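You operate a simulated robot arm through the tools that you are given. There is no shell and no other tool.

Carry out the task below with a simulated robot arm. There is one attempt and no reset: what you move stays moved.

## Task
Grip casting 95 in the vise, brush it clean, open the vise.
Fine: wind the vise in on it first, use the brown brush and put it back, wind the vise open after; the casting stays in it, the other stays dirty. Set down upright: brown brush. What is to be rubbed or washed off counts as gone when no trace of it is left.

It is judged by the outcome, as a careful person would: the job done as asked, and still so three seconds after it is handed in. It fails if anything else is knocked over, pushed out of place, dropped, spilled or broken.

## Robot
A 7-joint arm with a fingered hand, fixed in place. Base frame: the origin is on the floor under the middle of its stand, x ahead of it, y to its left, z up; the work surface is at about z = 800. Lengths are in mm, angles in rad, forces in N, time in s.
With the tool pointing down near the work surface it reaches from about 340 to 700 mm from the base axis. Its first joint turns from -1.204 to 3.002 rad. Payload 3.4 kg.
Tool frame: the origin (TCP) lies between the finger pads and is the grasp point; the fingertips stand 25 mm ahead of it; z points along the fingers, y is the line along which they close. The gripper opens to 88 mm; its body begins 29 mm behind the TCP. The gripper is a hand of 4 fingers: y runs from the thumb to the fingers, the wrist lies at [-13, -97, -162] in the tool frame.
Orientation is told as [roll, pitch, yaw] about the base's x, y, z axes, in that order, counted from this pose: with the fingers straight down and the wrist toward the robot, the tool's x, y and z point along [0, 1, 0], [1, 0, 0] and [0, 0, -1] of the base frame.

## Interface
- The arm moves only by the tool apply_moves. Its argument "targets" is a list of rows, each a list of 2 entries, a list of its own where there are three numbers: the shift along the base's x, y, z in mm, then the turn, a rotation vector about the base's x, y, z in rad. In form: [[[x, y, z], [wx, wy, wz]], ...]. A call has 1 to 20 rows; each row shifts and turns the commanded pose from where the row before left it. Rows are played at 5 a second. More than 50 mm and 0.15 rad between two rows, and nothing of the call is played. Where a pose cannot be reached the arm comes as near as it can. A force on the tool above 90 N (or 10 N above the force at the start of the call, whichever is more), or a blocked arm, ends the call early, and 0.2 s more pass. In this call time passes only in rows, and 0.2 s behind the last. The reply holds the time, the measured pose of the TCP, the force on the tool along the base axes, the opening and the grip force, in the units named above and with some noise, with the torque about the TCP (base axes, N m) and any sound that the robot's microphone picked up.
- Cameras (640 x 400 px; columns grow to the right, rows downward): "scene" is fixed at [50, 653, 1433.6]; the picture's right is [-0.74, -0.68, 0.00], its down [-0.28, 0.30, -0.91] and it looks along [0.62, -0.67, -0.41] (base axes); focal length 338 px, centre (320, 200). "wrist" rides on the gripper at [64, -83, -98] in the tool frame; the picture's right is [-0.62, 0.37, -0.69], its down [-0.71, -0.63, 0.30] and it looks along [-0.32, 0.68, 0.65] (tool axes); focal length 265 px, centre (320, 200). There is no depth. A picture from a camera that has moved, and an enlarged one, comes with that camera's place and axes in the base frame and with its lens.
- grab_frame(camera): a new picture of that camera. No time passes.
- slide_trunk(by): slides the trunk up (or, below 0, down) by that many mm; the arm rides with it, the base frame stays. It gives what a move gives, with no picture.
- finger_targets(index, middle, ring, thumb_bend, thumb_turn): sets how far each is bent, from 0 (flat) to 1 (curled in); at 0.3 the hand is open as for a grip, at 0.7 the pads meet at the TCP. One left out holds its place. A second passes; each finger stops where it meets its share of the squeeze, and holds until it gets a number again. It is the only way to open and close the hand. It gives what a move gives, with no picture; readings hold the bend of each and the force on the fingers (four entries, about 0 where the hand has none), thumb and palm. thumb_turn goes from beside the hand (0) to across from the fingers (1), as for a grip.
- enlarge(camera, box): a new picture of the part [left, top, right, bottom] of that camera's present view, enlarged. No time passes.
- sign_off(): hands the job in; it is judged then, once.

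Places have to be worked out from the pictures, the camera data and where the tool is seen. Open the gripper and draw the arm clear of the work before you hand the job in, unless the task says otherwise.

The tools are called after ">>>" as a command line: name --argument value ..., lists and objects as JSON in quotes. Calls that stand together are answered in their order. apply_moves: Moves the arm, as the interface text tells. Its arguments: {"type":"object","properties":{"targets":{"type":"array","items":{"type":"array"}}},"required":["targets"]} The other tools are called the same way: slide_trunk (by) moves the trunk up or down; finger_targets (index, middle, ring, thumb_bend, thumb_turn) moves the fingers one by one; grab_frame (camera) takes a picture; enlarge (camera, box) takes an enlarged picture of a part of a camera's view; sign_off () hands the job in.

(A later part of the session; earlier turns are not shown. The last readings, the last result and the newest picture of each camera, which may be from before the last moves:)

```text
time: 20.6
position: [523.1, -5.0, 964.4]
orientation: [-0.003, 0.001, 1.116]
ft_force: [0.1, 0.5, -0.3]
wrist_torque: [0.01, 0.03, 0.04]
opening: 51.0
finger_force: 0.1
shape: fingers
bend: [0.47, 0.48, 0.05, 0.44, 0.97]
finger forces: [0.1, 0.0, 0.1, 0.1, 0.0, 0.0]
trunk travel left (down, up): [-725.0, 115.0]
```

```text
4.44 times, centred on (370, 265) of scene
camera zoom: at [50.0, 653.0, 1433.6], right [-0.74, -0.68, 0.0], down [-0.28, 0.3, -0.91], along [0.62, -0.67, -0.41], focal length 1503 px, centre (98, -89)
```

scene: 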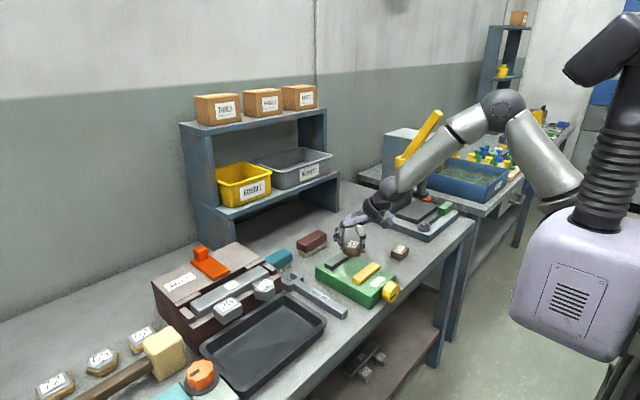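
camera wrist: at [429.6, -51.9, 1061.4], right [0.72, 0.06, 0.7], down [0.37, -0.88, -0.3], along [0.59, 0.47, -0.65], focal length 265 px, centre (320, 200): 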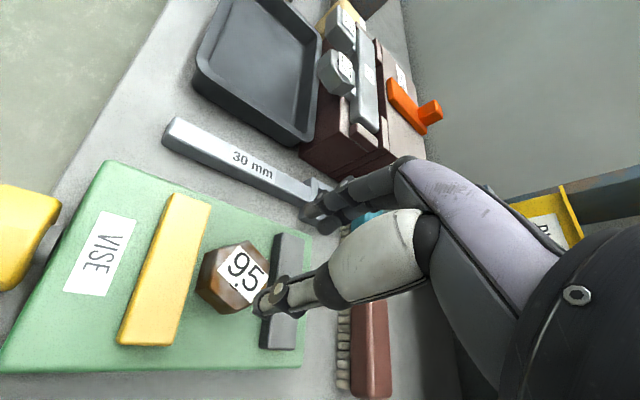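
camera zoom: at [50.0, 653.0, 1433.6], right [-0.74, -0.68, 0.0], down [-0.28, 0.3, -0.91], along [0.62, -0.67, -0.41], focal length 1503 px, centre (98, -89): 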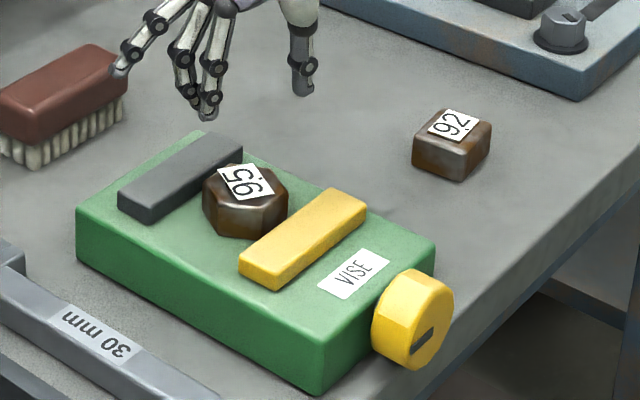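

Casting 95 sits square between the jaws near (529,-9). Next is the knob: I'll move back toward it with the hand turned to yaw ≈ 90° to look at it and to test reach there.

>>> apply_moves --targets '[[[-15, -10, 0], [0, 0, 0.09]], [[-15, -10, 0], [0, 0, 0.09]], [[-15, -10, 0], [0, 0, 0.09]], [[-20, -10, -5], [0, 0, 0.09]], [[-20, -10, -10], [0, 0, 0.09]], [[-18, -5, -18], [0, 0, 0]]]'

>>> grab_frame --camera "wrist"

>>> grab_frame --camera "scene"

```text
time: 22.0
position: [421.2, -59.4, 929.9]
orientation: [-0.004, -0.001, 1.567]
ft_force: [-0.4, 0.3, -0.3]
wrist_torque: [0.03, 0.01, 0.0]
opening: 51.3
finger_force: 0.1
shape: fingers
bend: [0.47, 0.48, 0.05, 0.44, 0.97]
finger forces: [0.0, 0.0, 0.1, 0.0, 0.1, 0.0]
trunk travel left (down, up): [-725.0, 115.0]
```

```text
taken
camera wrist: at [357.1, -143.3, 1028.0], right [0.62, 0.37, 0.7], down [0.71, -0.63, -0.3], along [0.33, 0.68, -0.65], focal length 265 px, centre (320, 200)
```

wrist: 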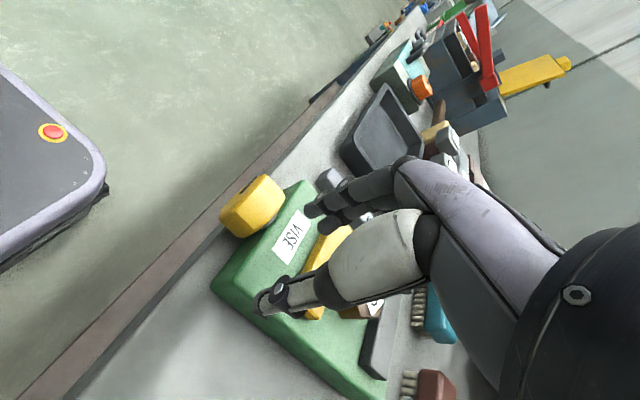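

```text
taken
```

scene: 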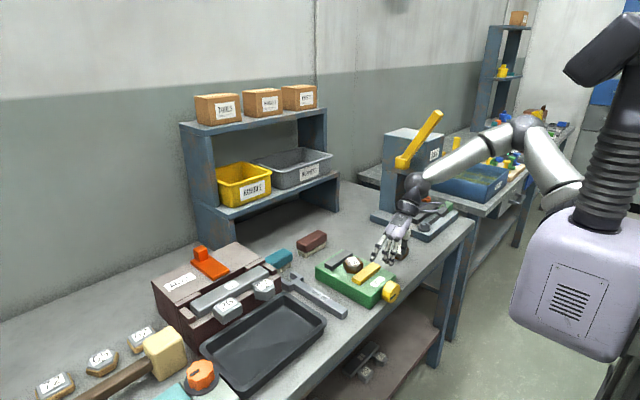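

The pose was reached easily. Enlarging the knob from this wrist view to measure it.

>>> enlarge --camera "wrist" --box '[200, 160, 320, 260]'

>>> enlarge --camera "scene" --box '[370, 270, 410, 310]'

```text
4.00 times, centred on (260, 210) of wrist
camera zoom: at [357.1, -143.3, 1028.0], right [0.62, 0.37, 0.7], down [0.71, -0.63, -0.3], along [0.33, 0.68, -0.65], focal length 1062 px, centre (560, 160)
```

zoom: 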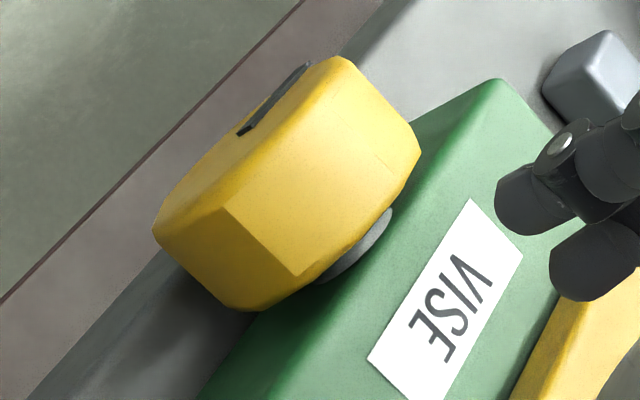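

```text
10.00 times, centred on (390, 290) of scene
camera zoom: at [50.0, 653.0, 1433.6], right [-0.74, -0.68, 0.0], down [-0.28, 0.3, -0.91], along [0.62, -0.67, -0.41], focal length 3381 px, centre (-380, -700)
```

zoom: 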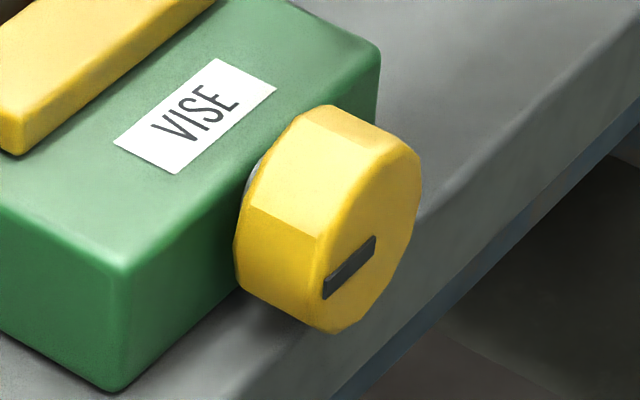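

The knob is a faceted octagon-like prism, about 50 mm across, roughly 23 mm thick (x≈388–412), axis near y≈-10.5, z≈828. I'll test how well the arm can tilt the fingers forward (toward +x) here, in free air, so the hand can grip it and roll about x.

>>> apply_moves --targets '[[[-5, 0, 5], [0, -0.13, 0]], [[-5, 0, 5], [0, -0.13, 0]], [[-5, 0, 0], [0, -0.13, 0]], [[-5, 0, 0], [0, -0.13, 0]], [[0, 0, 0], [0, -0.13, 0]], [[0, 0, 0], [0, -0.13, 0]]]'

>>> grab_frame --camera "wrist"

>>> grab_frame --camera "scene"

```text
time: 23.4
position: [406.1, -60.3, 939.3]
orientation: [-0.788, -0.003, 1.567]
ft_force: [0.5, 0.6, 0.4]
wrist_torque: [0.02, 0.01, 0.03]
opening: 51.2
finger_force: 0.1
shape: fingers
bend: [0.47, 0.48, 0.05, 0.44, 0.97]
finger forces: [0.0, 0.1, 0.1, 0.1, 0.0, 0.1]
trunk travel left (down, up): [-725.0, 115.0]
```

```text
taken
camera wrist: at [290.7, -143.6, 962.3], right [-0.05, 0.37, 0.93], down [0.72, -0.63, 0.29], along [0.69, 0.68, -0.23], focal length 265 px, centre (320, 200)
```

wrist: 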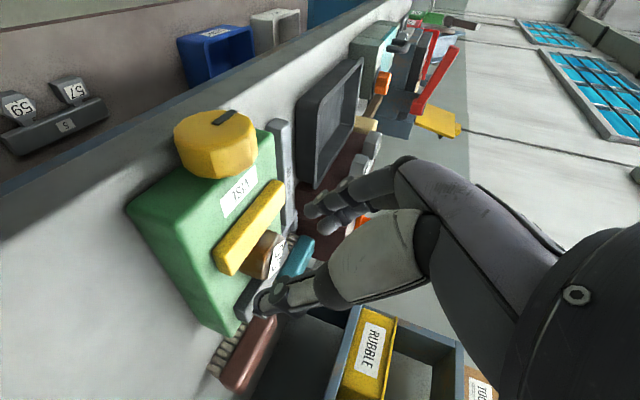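

```text
taken
```

scene: 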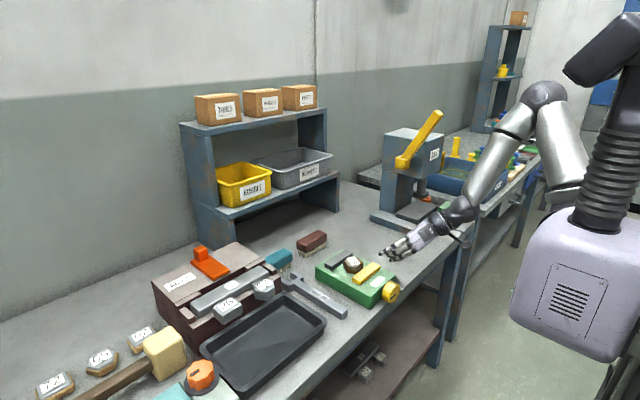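

The 45° forward tilt works, and the knob is now clearly visible from the front. Enlarging to measure its exact shape and mark.

>>> enlarge --camera "wrist" --box '[160, 90, 280, 190]'

```text
4.00 times, centred on (220, 140) of wrist
camera zoom: at [290.7, -143.6, 962.3], right [-0.05, 0.37, 0.93], down [0.72, -0.63, 0.29], along [0.69, 0.68, -0.23], focal length 1062 px, centre (720, 440)
```

zoom: 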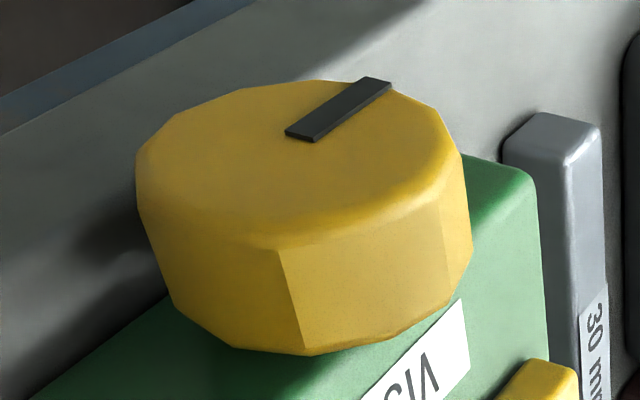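

The knob axis is about y≈-10, z≈834, radius ≈28, and its mark points toward +y. I'd like the fingers nearly horizontal (pointing +x) to roll the knob about x; I'll tilt further in free space, away from the vise, to test reach.

>>> apply_moves --targets '[[[-10, 0, 0], [0, -0.13, 0]], [[-10, 0, 0], [0, -0.13, 0]], [[-10, 0, 0], [0, -0.13, 0]], [[-10, 0, 0], [0, -0.13, 0]]]'

>>> grab_frame --camera "wrist"

>>> grab_frame --camera "scene"

```text
time: 24.4
position: [416.3, -60.4, 919.9]
orientation: [-1.307, -0.004, 1.57]
ft_force: [-0.2, -0.7, 0.5]
wrist_torque: [0.0, 0.02, -0.02]
opening: 51.2
finger_force: 0.1
shape: fingers
bend: [0.47, 0.48, 0.05, 0.44, 0.97]
finger forces: [0.0, 0.0, 0.0, 0.0, 0.1, 0.0]
out of reach, approached as far as the arm can: row 1, 2, 3, 4
trunk travel left (down, up): [-725.0, 115.0]
```

```text
taken
camera wrist: at [305.9, -144.3, 882.2], right [-0.51, 0.36, 0.78], down [0.48, -0.63, 0.61], along [0.72, 0.68, 0.15], focal length 265 px, centre (320, 200)
```

wrist: 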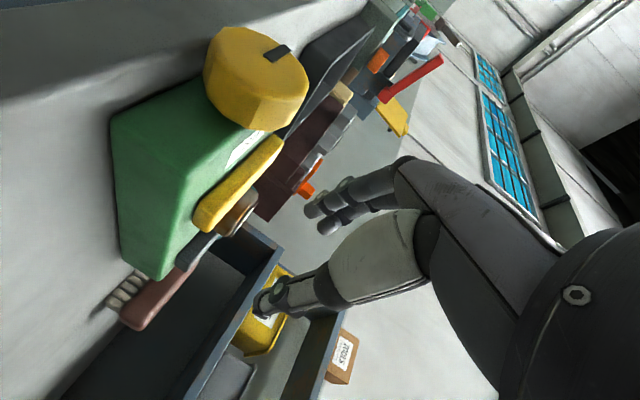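

```text
taken
```

scene: 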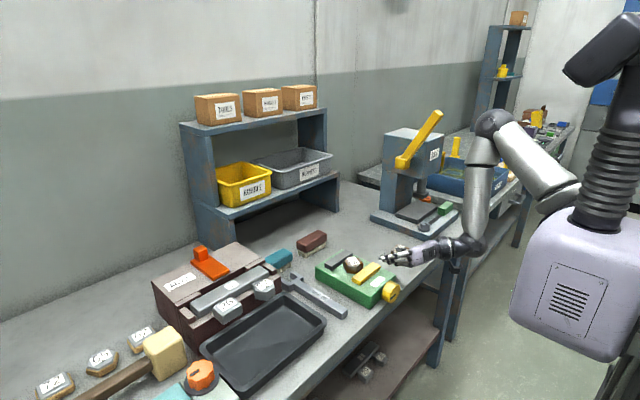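

The orientation is reachable but the wrist is too close to the shoulder. Raising the trunk should give more room; I'll raise it (hand rises with it, in free air).

>>> slide_trunk --by 110

>>> apply_moves --targets '[[[-10, 0, -20], [0, 0, 0]], [[-10, 0, -20], [0, 0, 0]], [[-10, 0, -20], [0, 0, 0]], [[-10, 0, -20], [0, 0, 0]]]'

>>> grab_frame --camera "wrist"

>>> grab_frame --camera "scene"

```text
time: 25.9
position: [416.3, -61.0, 1029.8]
orientation: [-1.304, -0.006, 1.571]
ft_force: [0.4, 0.1, -0.1]
wrist_torque: [-0.01, 0.0, -0.01]
opening: 51.3
finger_force: 0.0
shape: fingers
bend: [0.47, 0.48, 0.05, 0.44, 0.97]
finger forces: [0.0, 0.0, 0.0, 0.0, 0.0, 0.0]
trunk travel left (down, up): [-835.0, 5.0]
```

```text
time: 26.9
position: [375.4, -59.7, 949.1]
orientation: [-1.305, -0.003, 1.57]
ft_force: [0.4, -0.3, 0.3]
wrist_torque: [0.0, 0.0, 0.03]
opening: 51.2
finger_force: 0.0
shape: fingers
bend: [0.47, 0.48, 0.05, 0.44, 0.97]
finger forces: [0.1, 0.1, 0.0, 0.1, 0.1, 0.0]
trunk travel left (down, up): [-835.0, 5.0]
```

```text
taken
camera wrist: at [265.9, -143.1, 912.3], right [-0.51, 0.36, 0.78], down [0.48, -0.63, 0.61], along [0.72, 0.68, 0.15], focal length 265 px, centre (320, 200)
```

wrist: 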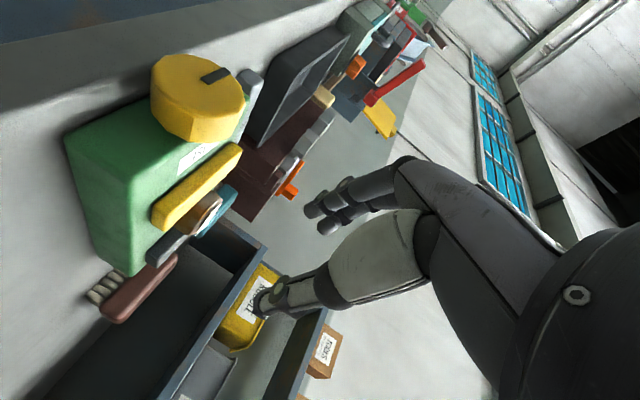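

```text
taken
```

scene: 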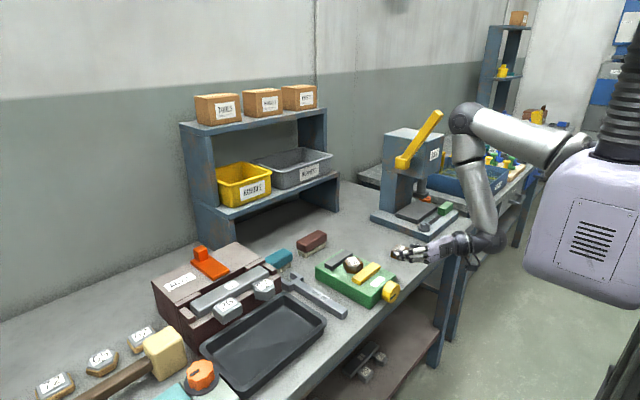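

Raising the trunk works well: (375,-60,949) with the 75° tilt was reached. Now I open the fingers and move in front of the knob, still short of it, then test rolling about x.

>>> finger_targets --index 0.3 --middle 0.3 --thumb_bend 0.3

>>> apply_moves --targets '[[[-10, 10, -15], [0, 0, 0]], [[-10, 15, -15], [0, 0, 0]], [[-10, 15, -15], [0, 0, 0]], [[0, 10, -10], [0, 0, 0]]]'

>>> apply_moves --targets '[[[0, 0, 0], [-0.13, 0, 0]], [[0, 0, 0], [-0.13, 0, 0]], [[0, 0, 0], [-0.13, 0, 0]], [[0, 0, 0], [-0.13, 0, 0]], [[0, 0, 0], [-0.13, 0, 0]]]'

>>> grab_frame --camera "scene"

>>> grab_frame --camera "wrist"

```text
time: 27.9
position: [376.7, -58.8, 950.1]
orientation: [-1.306, -0.006, 1.572]
ft_force: [-0.7, -0.3, -0.7]
wrist_torque: [-0.01, 0.0, 0.0]
opening: 84.5
finger_force: 0.0
shape: fingers
bend: [0.3, 0.3, 0.05, 0.3, 0.97]
finger forces: [0.0, 0.1, 0.1, 0.1, 0.0, 0.0]
trunk travel left (down, up): [-835.0, 5.0]
```

```text
time: 28.9
position: [346.6, -10.2, 894.8]
orientation: [-1.304, -0.005, 1.568]
ft_force: [0.3, 0.0, -0.2]
wrist_torque: [-0.03, 0.03, -0.02]
opening: 84.4
finger_force: 0.1
shape: fingers
bend: [0.3, 0.3, 0.05, 0.3, 0.97]
finger forces: [0.0, 0.1, 0.0, 0.0, 0.0, 0.1]
trunk travel left (down, up): [-835.0, 5.0]
```

```text
time: 30.1
position: [346.0, -11.4, 894.1]
orientation: [-1.305, 0.648, 1.569]
ft_force: [0.9, -0.3, -0.3]
wrist_torque: [0.0, -0.04, 0.02]
opening: 84.4
finger_force: 0.1
shape: fingers
bend: [0.3, 0.3, 0.05, 0.3, 0.97]
finger forces: [0.0, 0.0, 0.0, 0.1, 0.0, 0.0]
trunk travel left (down, up): [-835.0, 5.0]
```

```text
taken
```

scene: 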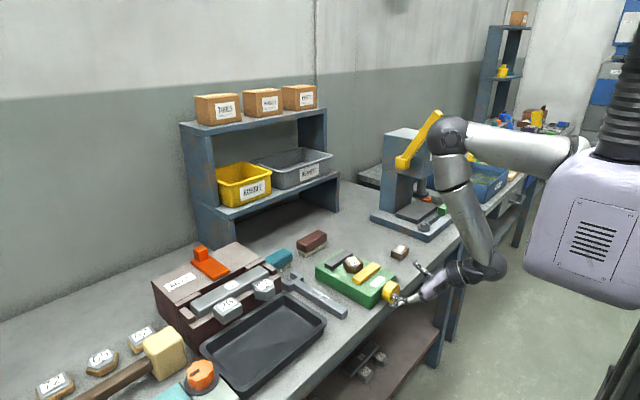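

```text
taken
camera wrist: at [235.0, -99.7, 915.1], right [-0.51, 0.76, 0.4], down [0.48, -0.14, 0.87], along [0.72, 0.63, -0.3], focal length 265 px, centre (320, 200)
```

wrist: 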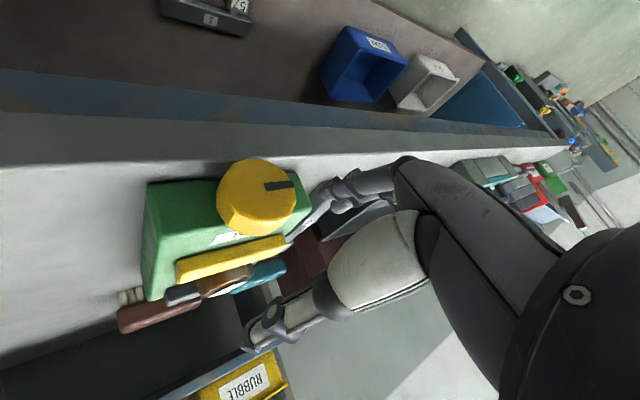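

Rolling about x works freely. I'll set θ≈-30°, narrow the hand to just over the knob's diameter, and lower in front of the knob.

>>> finger_targets --index 0.38 --middle 0.38 --thumb_bend 0.38

>>> apply_moves --targets '[[[0, 0, -15], [0.13, 0, 0]], [[0, 0, -15], [0, 0, 0]], [[0, 0, -15], [0, 0, 0]], [[0, 0, -13], [0, 0, 0]]]'

>>> grab_frame --camera "wrist"

>>> enlarge --camera "scene" --box '[340, 230, 460, 330]'

```text
time: 31.1
position: [345.6, -10.0, 894.3]
orientation: [-1.306, 0.645, 1.569]
ft_force: [0.1, 0.0, 0.2]
wrist_torque: [-0.02, 0.0, -0.02]
opening: 68.5
finger_force: 0.0
shape: fingers
bend: [0.38, 0.38, 0.05, 0.38, 0.97]
finger forces: [0.0, 0.1, 0.1, 0.0, 0.0, 0.0]
trunk travel left (down, up): [-835.0, 5.0]
```

```text
time: 32.0
position: [346.2, -9.2, 836.5]
orientation: [-1.305, 0.513, 1.571]
ft_force: [0.0, 1.2, -1.1]
wrist_torque: [0.0, 0.03, -0.02]
opening: 68.0
finger_force: 0.1
shape: fingers
bend: [0.38, 0.38, 0.05, 0.38, 0.97]
finger forces: [0.0, 0.0, 0.0, 0.0, 0.1, 0.0]
trunk travel left (down, up): [-835.0, 5.0]
```

```text
taken
camera wrist: at [234.8, -100.8, 844.7], right [-0.51, 0.7, 0.5], down [0.48, -0.25, 0.84], along [0.72, 0.66, -0.21], focal length 265 px, centre (320, 200)
```

wrist: 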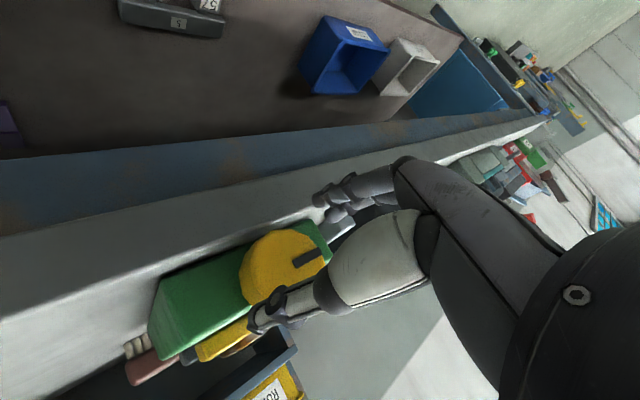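

```text
4.00 times, centred on (400, 280) of scene
camera zoom: at [50.0, 653.0, 1433.6], right [-0.74, -0.68, 0.0], down [-0.28, 0.3, -0.91], along [0.62, -0.67, -0.41], focal length 1352 px, centre (0, -120)
```

zoom: 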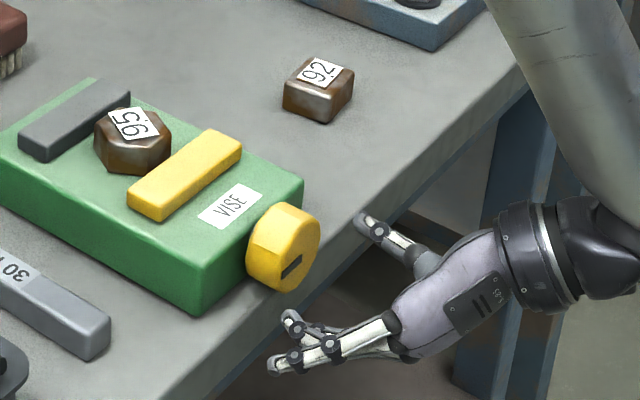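

The hand is in front of the knob with thumb up on the -y side and fingers on the +y side. Zooming to refine the knob centre before moving in.

>>> enlarge --camera "wrist" --box '[220, 210, 360, 330]'

```text
3.33 times, centred on (290, 270) of wrist
camera zoom: at [234.8, -100.8, 844.7], right [-0.51, 0.7, 0.5], down [0.48, -0.25, 0.84], along [0.72, 0.66, -0.21], focal length 885 px, centre (420, -33)
```

zoom: 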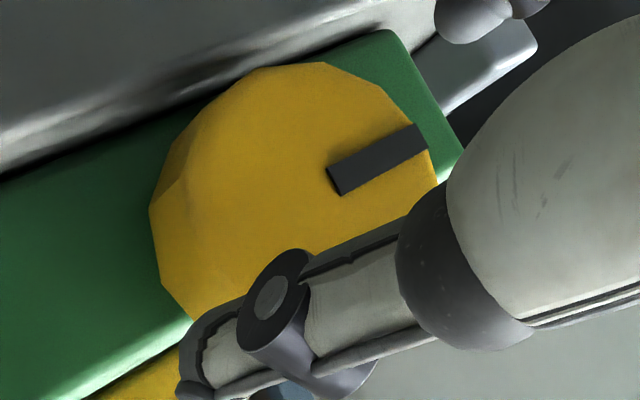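

Knob axis refined: y≈-10, z≈835.7, mark pointing +y. TCP is already on axis; moving forward over the knob.

>>> apply_moves --targets '[[[12, -0.5, -0.5], [0, 0, 0]], [[12, 0, 0], [0, 0, 0]], [[10, 0, 0], [0, 0, 0]]]'

>>> apply_moves --targets '[[[5, 0, 0], [0, 0, 0]], [[3, 0, 0], [0, 0, 0]]]'

>>> enlarge --camera "scene" --box '[350, 250, 440, 325]'

>>> grab_frame --camera "wrist"

```text
time: 32.9
position: [378.4, -10.4, 834.9]
orientation: [-1.306, 0.516, 1.571]
ft_force: [-2.9, 0.1, 0.8]
wrist_torque: [0.02, 0.11, 0.15]
opening: 68.9
finger_force: 1.0
shape: fingers
bend: [0.38, 0.38, 0.05, 0.38, 0.97]
finger forces: [2.9, 0.0, 0.0, 0.0, 0.0, 0.0]
trunk travel left (down, up): [-835.0, 5.0]
```

```text
time: 33.5
position: [379.2, -10.6, 837.0]
orientation: [-1.305, 0.514, 1.573]
ft_force: [-35.3, -5.2, 11.9]
wrist_torque: [0.18, 1.06, 1.03]
opening: 69.6
finger_force: 18.5
shape: fingers
bend: [0.38, 0.38, 0.05, 0.38, 0.97]
finger forces: [37.2, 0.1, 0.0, 0.0, 0.1, 0.1]
trunk travel left (down, up): [-835.0, 5.0]
```

```text
5.33 times, centred on (395, 288) of scene
camera zoom: at [50.0, 653.0, 1433.6], right [-0.74, -0.68, 0.0], down [-0.28, 0.3, -0.91], along [0.62, -0.67, -0.41], focal length 1803 px, centre (-80, -267)
```

zoom: 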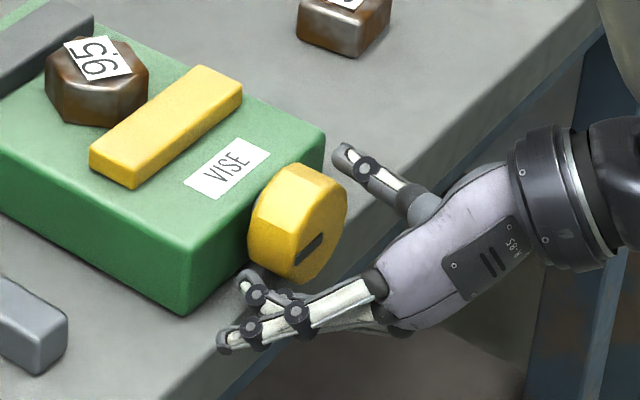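

```text
taken
camera wrist: at [269.1, -101.8, 846.4], right [-0.51, 0.7, 0.5], down [0.48, -0.25, 0.84], along [0.71, 0.67, -0.21], focal length 265 px, centre (320, 200)
```

wrist: 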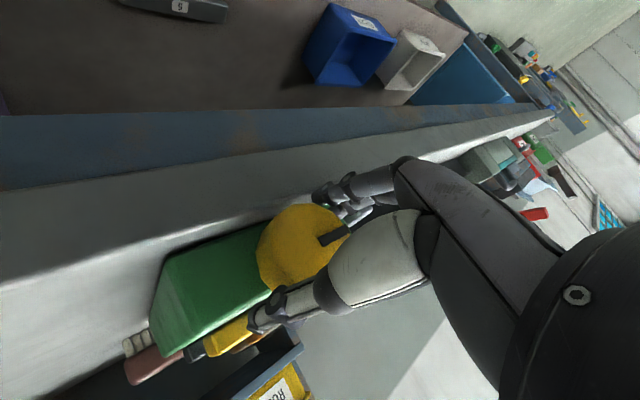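

The index finger met something (37 N along -x). Backing off right away, then inspecting where the index tip is.

>>> apply_moves --targets '[[[-8, 0, 0], [0, 0, 0]], [[-4, 0, 0], [0, 0, 0]]]'

>>> enlarge --camera "scene" --box '[375, 265, 425, 310]'

>>> enlarge --camera "wrist" --box '[230, 160, 390, 320]'

```text
time: 34.0
position: [377.5, -11.4, 836.7]
orientation: [-1.313, 0.515, 1.566]
ft_force: [-1.1, 0.5, -0.1]
wrist_torque: [0.01, 0.04, 0.04]
opening: 69.8
finger_force: 1.1
shape: fingers
bend: [0.37, 0.38, 0.05, 0.38, 0.97]
finger forces: [1.1, 0.0, 0.0, 0.1, 0.0, 0.1]
trunk travel left (down, up): [-835.0, 5.0]
```

```text
8.89 times, centred on (400, 288) of scene
camera zoom: at [50.0, 653.0, 1433.6], right [-0.74, -0.68, 0.0], down [-0.28, 0.3, -0.91], along [0.62, -0.67, -0.41], focal length 3005 px, centre (-391, -578)
```

zoom: 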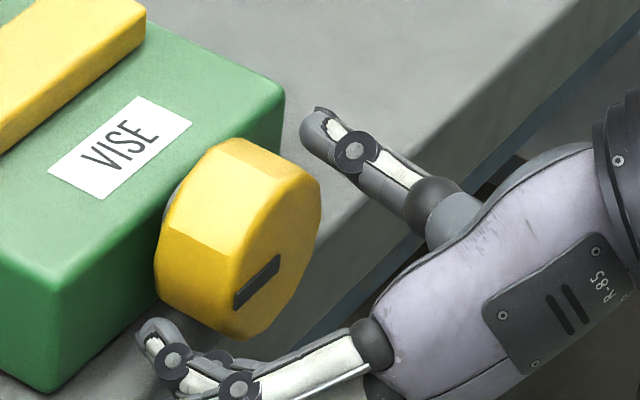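

```text
2.50 times, centred on (310, 240) of wrist
camera zoom: at [267.5, -101.7, 844.9], right [-0.51, 0.71, 0.49], down [0.48, -0.25, 0.84], along [0.72, 0.66, -0.21], focal length 664 px, centre (345, 100)
```

zoom: 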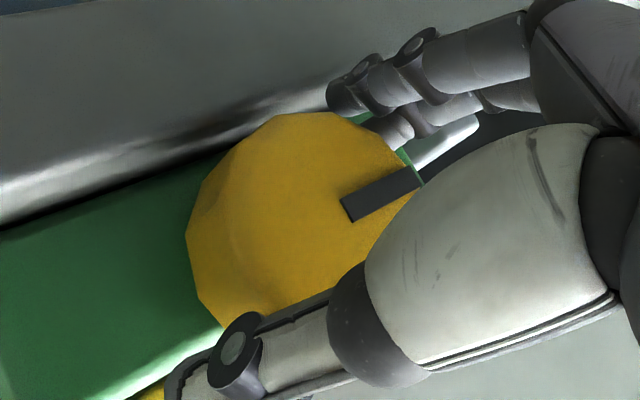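

The index fingertip was touching the bench top below the knob at this roll angle. I'll back out, roll to about -20°, tilt the fingers fully horizontal and raise slightly so it clears.

>>> apply_moves --targets '[[[-10, 0, 3], [0, 0, 0]], [[-12, 0, 0], [0.09, 0, 0]], [[-10, 0, 0], [0.08, 0, 0]], [[0, 0, 0], [0, -0.103, 0.037]], [[0, 0, 0], [0, -0.103, 0.037]], [[0, 0, 0], [0, 0, 0]]]'

>>> grab_frame --camera "wrist"

>>> enlarge --camera "scene" --box '[350, 250, 440, 325]'

```text
time: 35.5
position: [344.5, -11.3, 838.7]
orientation: [-1.527, 0.344, 1.57]
ft_force: [-0.1, 0.6, -0.1]
wrist_torque: [0.01, 0.0, 0.03]
opening: 68.7
finger_force: 0.1
shape: fingers
bend: [0.38, 0.38, 0.05, 0.38, 0.97]
finger forces: [0.0, 0.0, 0.1, 0.0, 0.1, 0.0]
trunk travel left (down, up): [-835.0, 5.0]
```

```text
taken
camera wrist: at [244.0, -109.7, 810.8], right [-0.66, 0.57, 0.49], down [0.34, -0.36, 0.87], along [0.67, 0.74, 0.05], focal length 265 px, centre (320, 200)
```

wrist: 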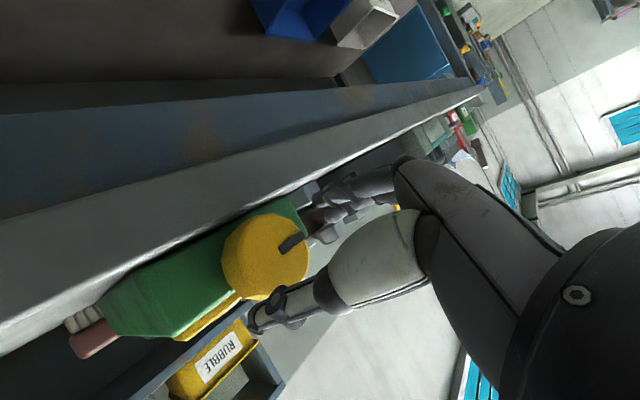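

```text
5.33 times, centred on (395, 288) of scene
camera zoom: at [50.0, 653.0, 1433.6], right [-0.74, -0.68, 0.0], down [-0.28, 0.3, -0.91], along [0.62, -0.67, -0.41], focal length 1803 px, centre (-80, -267)
```

zoom: 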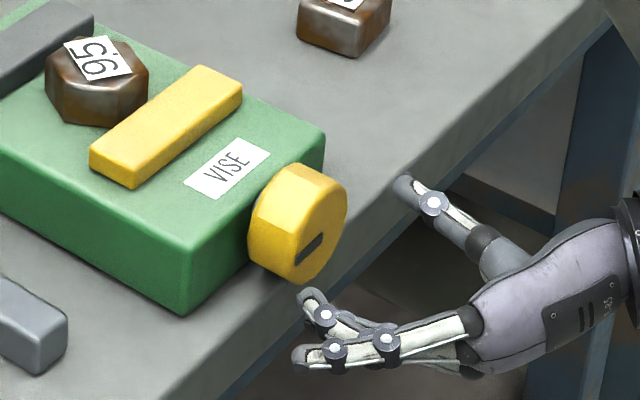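

Fingers are now horizontal, index tip well above the bench. Moving forward over the knob in small steps.

>>> apply_moves --targets '[[[12, 2.5, 0.5], [0, 0, 0]], [[12, 0, 0], [0, 0, 0]], [[8, 0, 0], [0, 0, 0]]]'

>>> apply_moves --targets '[[[5, 0, 0], [0, 0, 0]]]'

>>> enlarge --camera "scene" --box '[365, 260, 425, 310]'

>>> enlarge --camera "wrist" --box '[230, 160, 390, 320]'

```text
time: 36.2
position: [377.5, -7.5, 839.2]
orientation: [-1.523, 0.344, 1.571]
ft_force: [0.5, -0.8, 0.2]
wrist_torque: [0.0, 0.01, 0.03]
opening: 68.4
finger_force: 0.0
shape: fingers
bend: [0.38, 0.38, 0.05, 0.38, 0.97]
finger forces: [0.0, 0.1, 0.0, 0.0, 0.1, 0.0]
trunk travel left (down, up): [-835.0, 5.0]
```

```text
time: 36.6
position: [381.7, -7.0, 838.8]
orientation: [-1.525, 0.344, 1.571]
ft_force: [0.9, -0.2, 0.5]
wrist_torque: [0.02, -0.01, -0.01]
opening: 68.3
finger_force: 0.0
shape: fingers
bend: [0.38, 0.38, 0.05, 0.38, 0.97]
finger forces: [0.0, 0.0, 0.0, 0.0, 0.0, 0.0]
trunk travel left (down, up): [-835.0, 5.0]
```

```text
8.00 times, centred on (395, 285) of scene
camera zoom: at [50.0, 653.0, 1433.6], right [-0.74, -0.68, 0.0], down [-0.28, 0.3, -0.91], along [0.62, -0.67, -0.41], focal length 2705 px, centre (-280, -480)
```

zoom: 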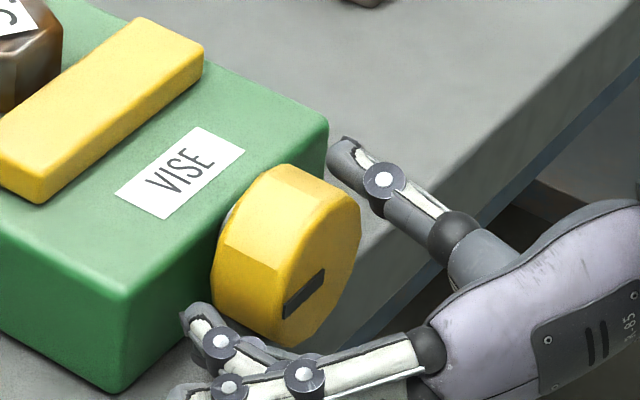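

```text
2.50 times, centred on (310, 240) of wrist
camera zoom: at [281.4, -106.3, 810.9], right [-0.66, 0.57, 0.49], down [0.34, -0.36, 0.87], along [0.67, 0.74, 0.05], focal length 664 px, centre (345, 100)
```

zoom: 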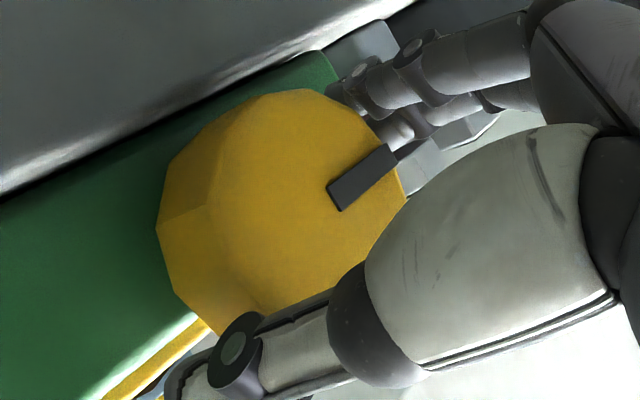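

No contact; fingers straddle the knob. Advance 4 mm more and close on it.

>>> apply_moves --targets '[[[4, -1.5, 0], [0, 0, 0]]]'

>>> finger_targets --index 0.6 --middle 0.6 --thumb_bend 0.6

>>> enlarge --camera "scene" --box '[365, 260, 425, 310]'

>>> enlarge --camera "wrist" --box '[230, 160, 390, 320]'

```text
time: 37.0
position: [385.6, -9.2, 839.1]
orientation: [-1.524, 0.344, 1.57]
ft_force: [-0.5, 0.6, 0.4]
wrist_torque: [0.0, 0.0, 0.0]
opening: 68.5
finger_force: 0.0
shape: fingers
bend: [0.38, 0.38, 0.05, 0.38, 0.97]
finger forces: [0.0, 0.0, 0.1, 0.0, 0.0, 0.1]
trunk travel left (down, up): [-835.0, 5.0]
```

```text
time: 38.0
position: [384.8, -7.6, 838.9]
orientation: [-1.525, 0.346, 1.569]
ft_force: [-1.2, 6.3, -0.5]
wrist_torque: [0.03, 0.02, 0.28]
opening: 48.9
finger_force: 15.4
shape: fingers
bend: [0.46, 0.52, 0.05, 0.49, 0.97]
finger forces: [11.7, 5.9, 0.0, 0.1, 12.6, 0.0]
trunk travel left (down, up): [-835.0, 5.0]
```

```text
8.00 times, centred on (395, 285) of scene
camera zoom: at [50.0, 653.0, 1433.6], right [-0.74, -0.68, 0.0], down [-0.28, 0.3, -0.91], along [0.62, -0.67, -0.41], focal length 2705 px, centre (-280, -480)
```

zoom: 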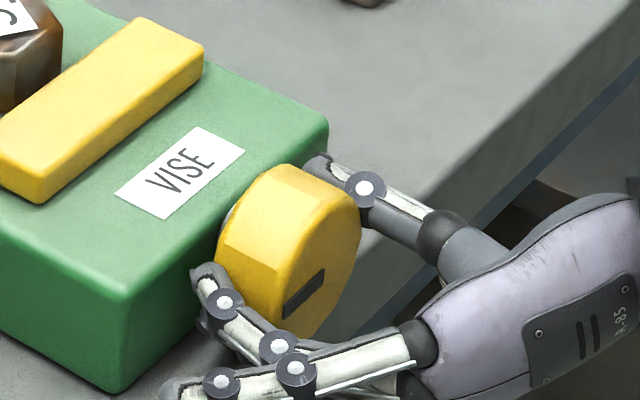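

```text
2.50 times, centred on (310, 240) of wrist
camera zoom: at [284.9, -107.2, 810.8], right [-0.66, 0.57, 0.49], down [0.34, -0.36, 0.87], along [0.67, 0.74, 0.05], focal length 664 px, centre (345, 100)
```

zoom: 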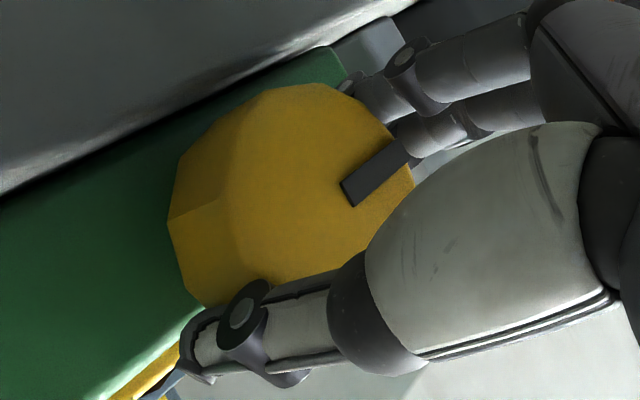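

Gripped with about 12 N each side. Now roll +0.3 rad about the knob axis as a first test and see how the jaw moves.

>>> apply_moves --targets '[[[0, -0.3, 0.2], [0.1, 0, 0]], [[0, -0.35, 0.15], [0.1, 0, 0]], [[0, -0.37, 0.1], [0.1, 0, 0]]]'

>>> enlarge --camera "scene" --box '[320, 240, 420, 310]'

>>> enlarge --camera "wrist" --box '[230, 160, 390, 320]'

```text
time: 38.9
position: [385.4, -9.9, 838.7]
orientation: [-1.523, 0.043, 1.572]
ft_force: [-0.5, 7.8, -0.6]
wrist_torque: [-0.03, 0.02, 0.24]
opening: 48.9
finger_force: 15.2
shape: fingers
bend: [0.46, 0.52, 0.05, 0.5, 0.97]
finger forces: [12.4, 5.7, 0.0, 0.0, 11.7, 0.0]
trunk travel left (down, up): [-835.0, 5.0]
```

```text
5.71 times, centred on (370, 275) of scene
camera zoom: at [50.0, 653.0, 1433.6], right [-0.74, -0.68, 0.0], down [-0.28, 0.3, -0.91], along [0.62, -0.67, -0.41], focal length 1932 px, centre (34, -229)
```

zoom: 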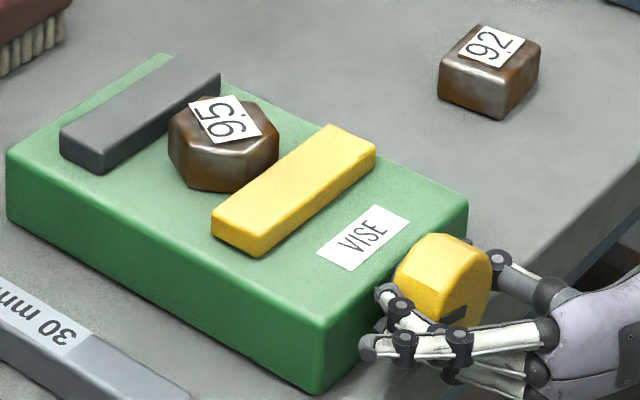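

```text
2.50 times, centred on (310, 240) of wrist
camera zoom: at [284.9, -96.0, 783.4], right [-0.66, 0.4, 0.64], down [0.34, -0.6, 0.73], along [0.67, 0.7, 0.26], focal length 664 px, centre (345, 100)
```

zoom: 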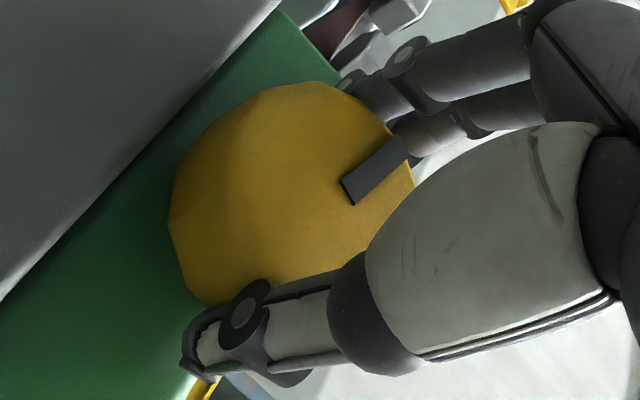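

The knob turned with the hand (mark unchanged in hand view). Continuing the stroke to about +0.65 rad and then comparing the jaw position.

>>> apply_moves --targets '[[[0, -0.38, 0], [0.1, 0, 0]], [[0, -0.38, 0], [0.1, 0, 0]], [[0, -0.37, -0.1], [0.1, 0, 0]], [[0, -0.37, -0.1], [0.1, 0, 0]], [[0, -0.35, -0.15], [0.1, 0, 0]], [[0, -0.3, -0.2], [0.1, 0, 0]], [[0, -0.3, -0.2], [0.1, 0, 0]]]'

>>> enlarge --camera "scene" --box '[320, 240, 420, 310]'

>>> enlarge --camera "wrist" --box '[230, 160, 390, 320]'

```text
time: 40.5
position: [384.5, -12.3, 839.6]
orientation: [-1.523, -0.657, 1.571]
ft_force: [1.1, 3.9, 1.3]
wrist_torque: [-0.04, -0.15, 0.15]
opening: 48.6
finger_force: 14.2
shape: fingers
bend: [0.46, 0.52, 0.05, 0.5, 0.97]
finger forces: [10.7, 5.2, 0.1, 0.1, 12.2, 0.1]
trunk travel left (down, up): [-835.0, 5.0]
```

```text
5.71 times, centred on (370, 275) of scene
camera zoom: at [50.0, 653.0, 1433.6], right [-0.74, -0.68, 0.0], down [-0.28, 0.3, -0.91], along [0.62, -0.67, -0.41], focal length 1932 px, centre (34, -229)
```

zoom: 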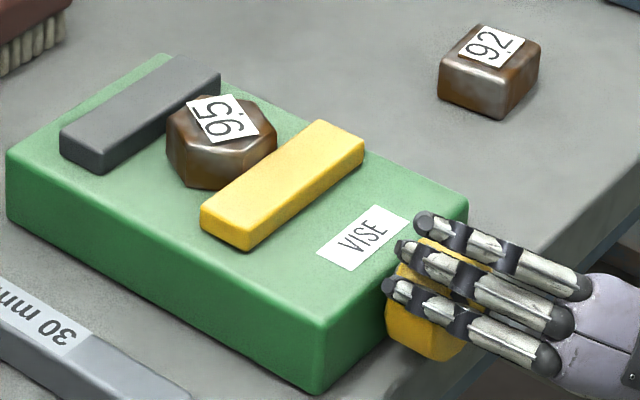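

```text
2.50 times, centred on (310, 240) of wrist
camera zoom: at [284.8, -42.9, 740.7], right [-0.66, -0.11, 0.74], down [0.34, -0.93, 0.17], along [0.67, 0.36, 0.65], focal length 664 px, centre (345, 100)
```

zoom: 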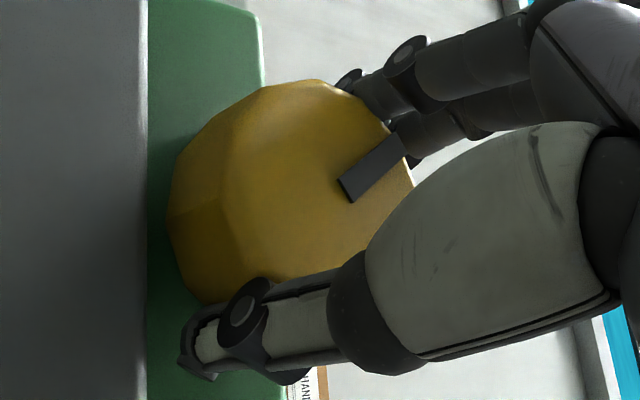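

The knob follows the hand and the yellow jaw has advanced roughly 10 mm (just touching the casting now). I'll open the fingers, roll back, and take a second stroke.

>>> finger_targets --index 0.38 --middle 0.38 --thumb_bend 0.39

>>> apply_moves --targets '[[[0, 0.3, 0.2], [-0.1, 0, 0]], [[0, 0.3, 0.2], [-0.1, 0, 0]], [[0, 0.35, 0.15], [-0.1, 0, 0]], [[0, 0.37, 0.1], [-0.1, 0, 0]], [[0, 0.37, 0.1], [-0.1, 0, 0]], [[0, 0.38, 0], [-0.1, 0, 0]], [[0, 0.38, 0], [-0.1, 0, 0]], [[0, 0.37, -0.1], [-0.1, 0, 0]], [[0, 0.35, -0.15], [-0.1, 0, 0]], [[0, 0.3, -0.2], [-0.1, 0, 0]]]'

>>> enlarge --camera "wrist" --box '[230, 160, 390, 320]'

>>> enlarge --camera "scene" --box '[320, 240, 420, 310]'

```text
time: 41.5
position: [385.1, -14.0, 838.3]
orientation: [-1.524, -0.656, 1.57]
ft_force: [0.2, -0.2, -0.7]
wrist_torque: [-0.03, -0.02, 0.06]
opening: 66.0
finger_force: 0.0
shape: fingers
bend: [0.38, 0.38, 0.05, 0.39, 0.97]
finger forces: [0.1, 0.1, 0.0, 0.0, 0.0, 0.1]
trunk travel left (down, up): [-835.0, 5.0]
```

```text
time: 43.6
position: [384.6, -8.9, 839.6]
orientation: [-1.523, 0.347, 1.572]
ft_force: [0.2, 0.2, -0.1]
wrist_torque: [0.0, 0.0, -0.02]
opening: 66.5
finger_force: 0.0
shape: fingers
bend: [0.38, 0.38, 0.05, 0.39, 0.97]
finger forces: [0.1, 0.0, 0.0, 0.0, 0.0, 0.1]
trunk travel left (down, up): [-835.0, 5.0]
```

```text
2.50 times, centred on (310, 240) of wrist
camera zoom: at [285.0, -108.6, 811.4], right [-0.66, 0.57, 0.49], down [0.34, -0.36, 0.87], along [0.67, 0.74, 0.04], focal length 664 px, centre (345, 100)
```

zoom: 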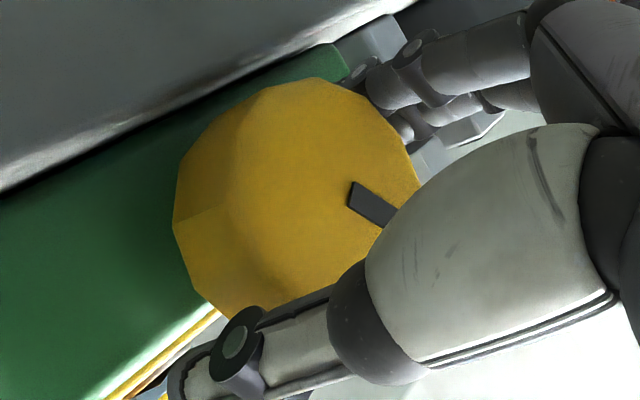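

```text
5.71 times, centred on (370, 275) of scene
camera zoom: at [50.0, 653.0, 1433.6], right [-0.74, -0.68, 0.0], down [-0.28, 0.3, -0.91], along [0.62, -0.67, -0.41], focal length 1932 px, centre (34, -229)
```

zoom: 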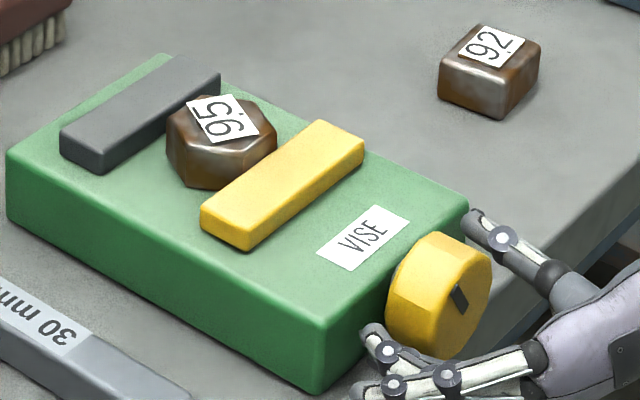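

The knob stayed put and the jaw held. Second stroke: grip again and roll +1.0 rad.

>>> finger_targets --index 0.6 --middle 0.6 --thumb_bend 0.6

>>> apply_moves --targets '[[[0, -0.3, 0.2], [0.1, 0, 0]], [[0, -0.35, 0.15], [0.1, 0, 0]], [[0, -0.37, 0.1], [0.1, 0, 0]], [[0, -0.38, 0], [0.1, 0, 0]], [[0, -0.38, 0], [0.1, 0, 0]], [[0, -0.37, -0.1], [0.1, 0, 0]], [[0, -0.37, -0.1], [0.1, 0, 0]], [[0, -0.35, -0.15], [0.1, 0, 0]], [[0, -0.3, -0.2], [0.1, 0, 0]], [[0, -0.3, -0.2], [0.1, 0, 0]]]'

>>> enlarge --camera "scene" --box '[320, 240, 420, 310]'

>>> enlarge --camera "wrist" --box '[230, 160, 390, 320]'

```text
time: 44.6
position: [385.0, -9.2, 840.6]
orientation: [-1.525, 0.346, 1.57]
ft_force: [-0.5, 7.2, -1.4]
wrist_torque: [0.01, 0.08, 0.25]
opening: 48.7
finger_force: 14.5
shape: fingers
bend: [0.46, 0.52, 0.05, 0.5, 0.97]
finger forces: [12.0, 6.1, 0.0, 0.0, 11.7, 0.1]
trunk travel left (down, up): [-835.0, 5.0]
```

```text
time: 46.9
position: [384.7, -13.2, 839.6]
orientation: [-1.522, -0.657, 1.571]
ft_force: [0.2, 3.5, 1.6]
wrist_torque: [-0.08, -0.06, 0.15]
opening: 48.3
finger_force: 14.5
shape: fingers
bend: [0.46, 0.52, 0.05, 0.5, 0.97]
finger forces: [10.9, 5.2, 0.0, 0.0, 12.3, 0.0]
trunk travel left (down, up): [-835.0, 5.0]
```

```text
5.71 times, centred on (370, 275) of scene
camera zoom: at [50.0, 653.0, 1433.6], right [-0.74, -0.68, 0.0], down [-0.28, 0.3, -0.91], along [0.62, -0.67, -0.41], focal length 1932 px, centre (34, -229)
```

zoom: 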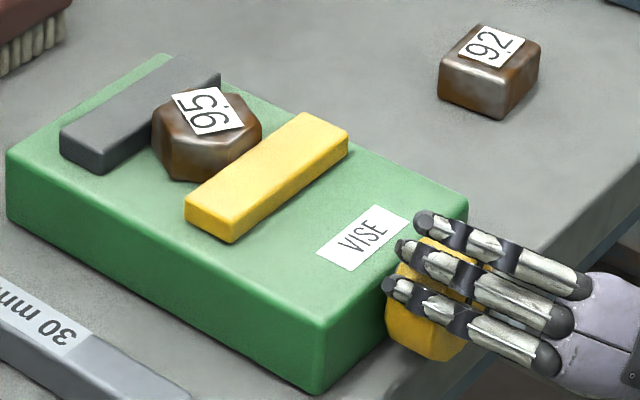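

```text
2.50 times, centred on (310, 240) of wrist
camera zoom: at [285.0, -43.3, 741.0], right [-0.66, -0.11, 0.74], down [0.34, -0.93, 0.17], along [0.67, 0.36, 0.65], focal length 664 px, centre (345, 100)
```

zoom: 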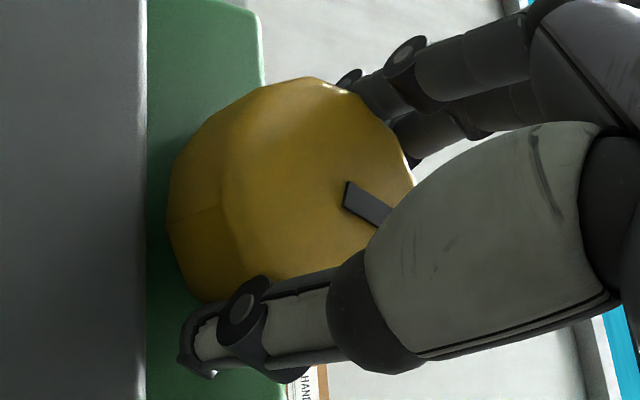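

The jaw advances about 11 mm per radian; the casting is now close to the grey jaw. Third stroke: reset the hand and turn in small increments watching torque.

>>> finger_targets --index 0.38 --middle 0.38 --thumb_bend 0.39

>>> apply_moves --targets '[[[0, 0.3, 0.2], [-0.1, 0, 0]], [[0, 0.3, 0.2], [-0.1, 0, 0]], [[0, 0.35, 0.15], [-0.1, 0, 0]], [[0, 0.37, 0.1], [-0.1, 0, 0]], [[0, 0.37, 0.1], [-0.1, 0, 0]], [[0, 0.38, 0], [-0.1, 0, 0]], [[0, 0.38, 0], [-0.1, 0, 0]], [[0, 0.37, -0.1], [-0.1, 0, 0]], [[0, 0.35, -0.15], [-0.1, 0, 0]], [[0, 0.3, -0.2], [-0.1, 0, 0]]]'

>>> finger_targets --index 0.6 --middle 0.6 --thumb_bend 0.6

>>> apply_moves --targets '[[[0, -0.3, 0.2], [0.1, 0, 0]]]'

>>> enlarge --camera "scene" --box '[320, 240, 420, 310]'

>>> enlarge --camera "wrist" --box '[230, 160, 390, 320]'

```text
time: 47.9
position: [385.1, -12.9, 839.6]
orientation: [-1.525, -0.656, 1.57]
ft_force: [-0.4, -0.3, -0.7]
wrist_torque: [0.01, 0.04, -0.01]
opening: 66.3
finger_force: 0.0
shape: fingers
bend: [0.38, 0.38, 0.05, 0.39, 0.97]
finger forces: [0.0, 0.0, 0.0, 0.0, 0.0, 0.0]
trunk travel left (down, up): [-835.0, 5.0]
```

```text
time: 50.0
position: [385.4, -10.4, 838.0]
orientation: [-1.523, 0.345, 1.57]
ft_force: [0.7, -0.6, -0.4]
wrist_torque: [0.03, 0.0, -0.01]
opening: 66.5
finger_force: 0.0
shape: fingers
bend: [0.38, 0.38, 0.05, 0.39, 0.97]
finger forces: [0.0, 0.1, 0.0, 0.0, 0.0, 0.1]
trunk travel left (down, up): [-835.0, 5.0]
```

```text
time: 51.0
position: [383.9, -8.8, 838.6]
orientation: [-1.524, 0.344, 1.573]
ft_force: [-0.1, 5.9, -1.1]
wrist_torque: [0.0, 0.08, 0.25]
opening: 48.3
finger_force: 14.5
shape: fingers
bend: [0.47, 0.52, 0.05, 0.5, 0.97]
finger forces: [11.5, 6.2, 0.0, 0.1, 11.6, 0.1]
trunk travel left (down, up): [-835.0, 5.0]
```

```text
time: 51.5
position: [385.7, -9.8, 839.7]
orientation: [-1.524, 0.244, 1.571]
ft_force: [-0.9, 7.1, -3.9]
wrist_torque: [-0.05, 0.07, 0.27]
opening: 48.4
finger_force: 15.0
shape: fingers
bend: [0.46, 0.52, 0.05, 0.5, 0.97]
finger forces: [12.5, 5.7, 0.0, 0.0, 11.1, 0.0]
trunk travel left (down, up): [-835.0, 5.0]
```

```text
5.71 times, centred on (370, 275) of scene
camera zoom: at [50.0, 653.0, 1433.6], right [-0.74, -0.68, 0.0], down [-0.28, 0.3, -0.91], along [0.62, -0.67, -0.41], focal length 1932 px, centre (34, -229)
```

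zoom: 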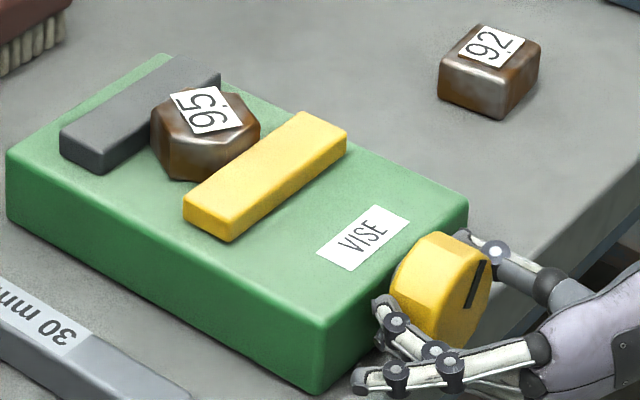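

```text
2.50 times, centred on (310, 240) of wrist
camera zoom: at [285.0, -104.7, 801.8], right [-0.66, 0.52, 0.54], down [0.34, -0.44, 0.83], along [0.67, 0.73, 0.12], focal length 664 px, centre (345, 100)
```

zoom: 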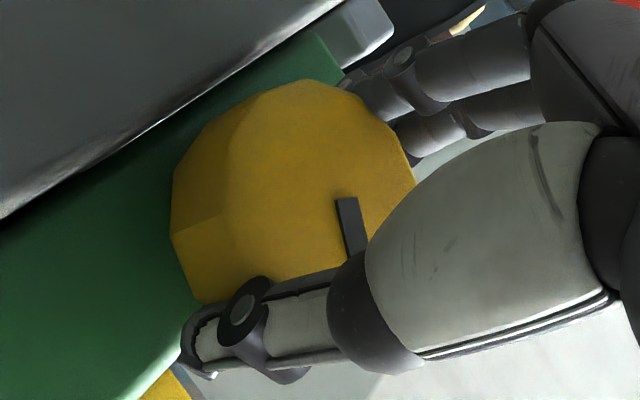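

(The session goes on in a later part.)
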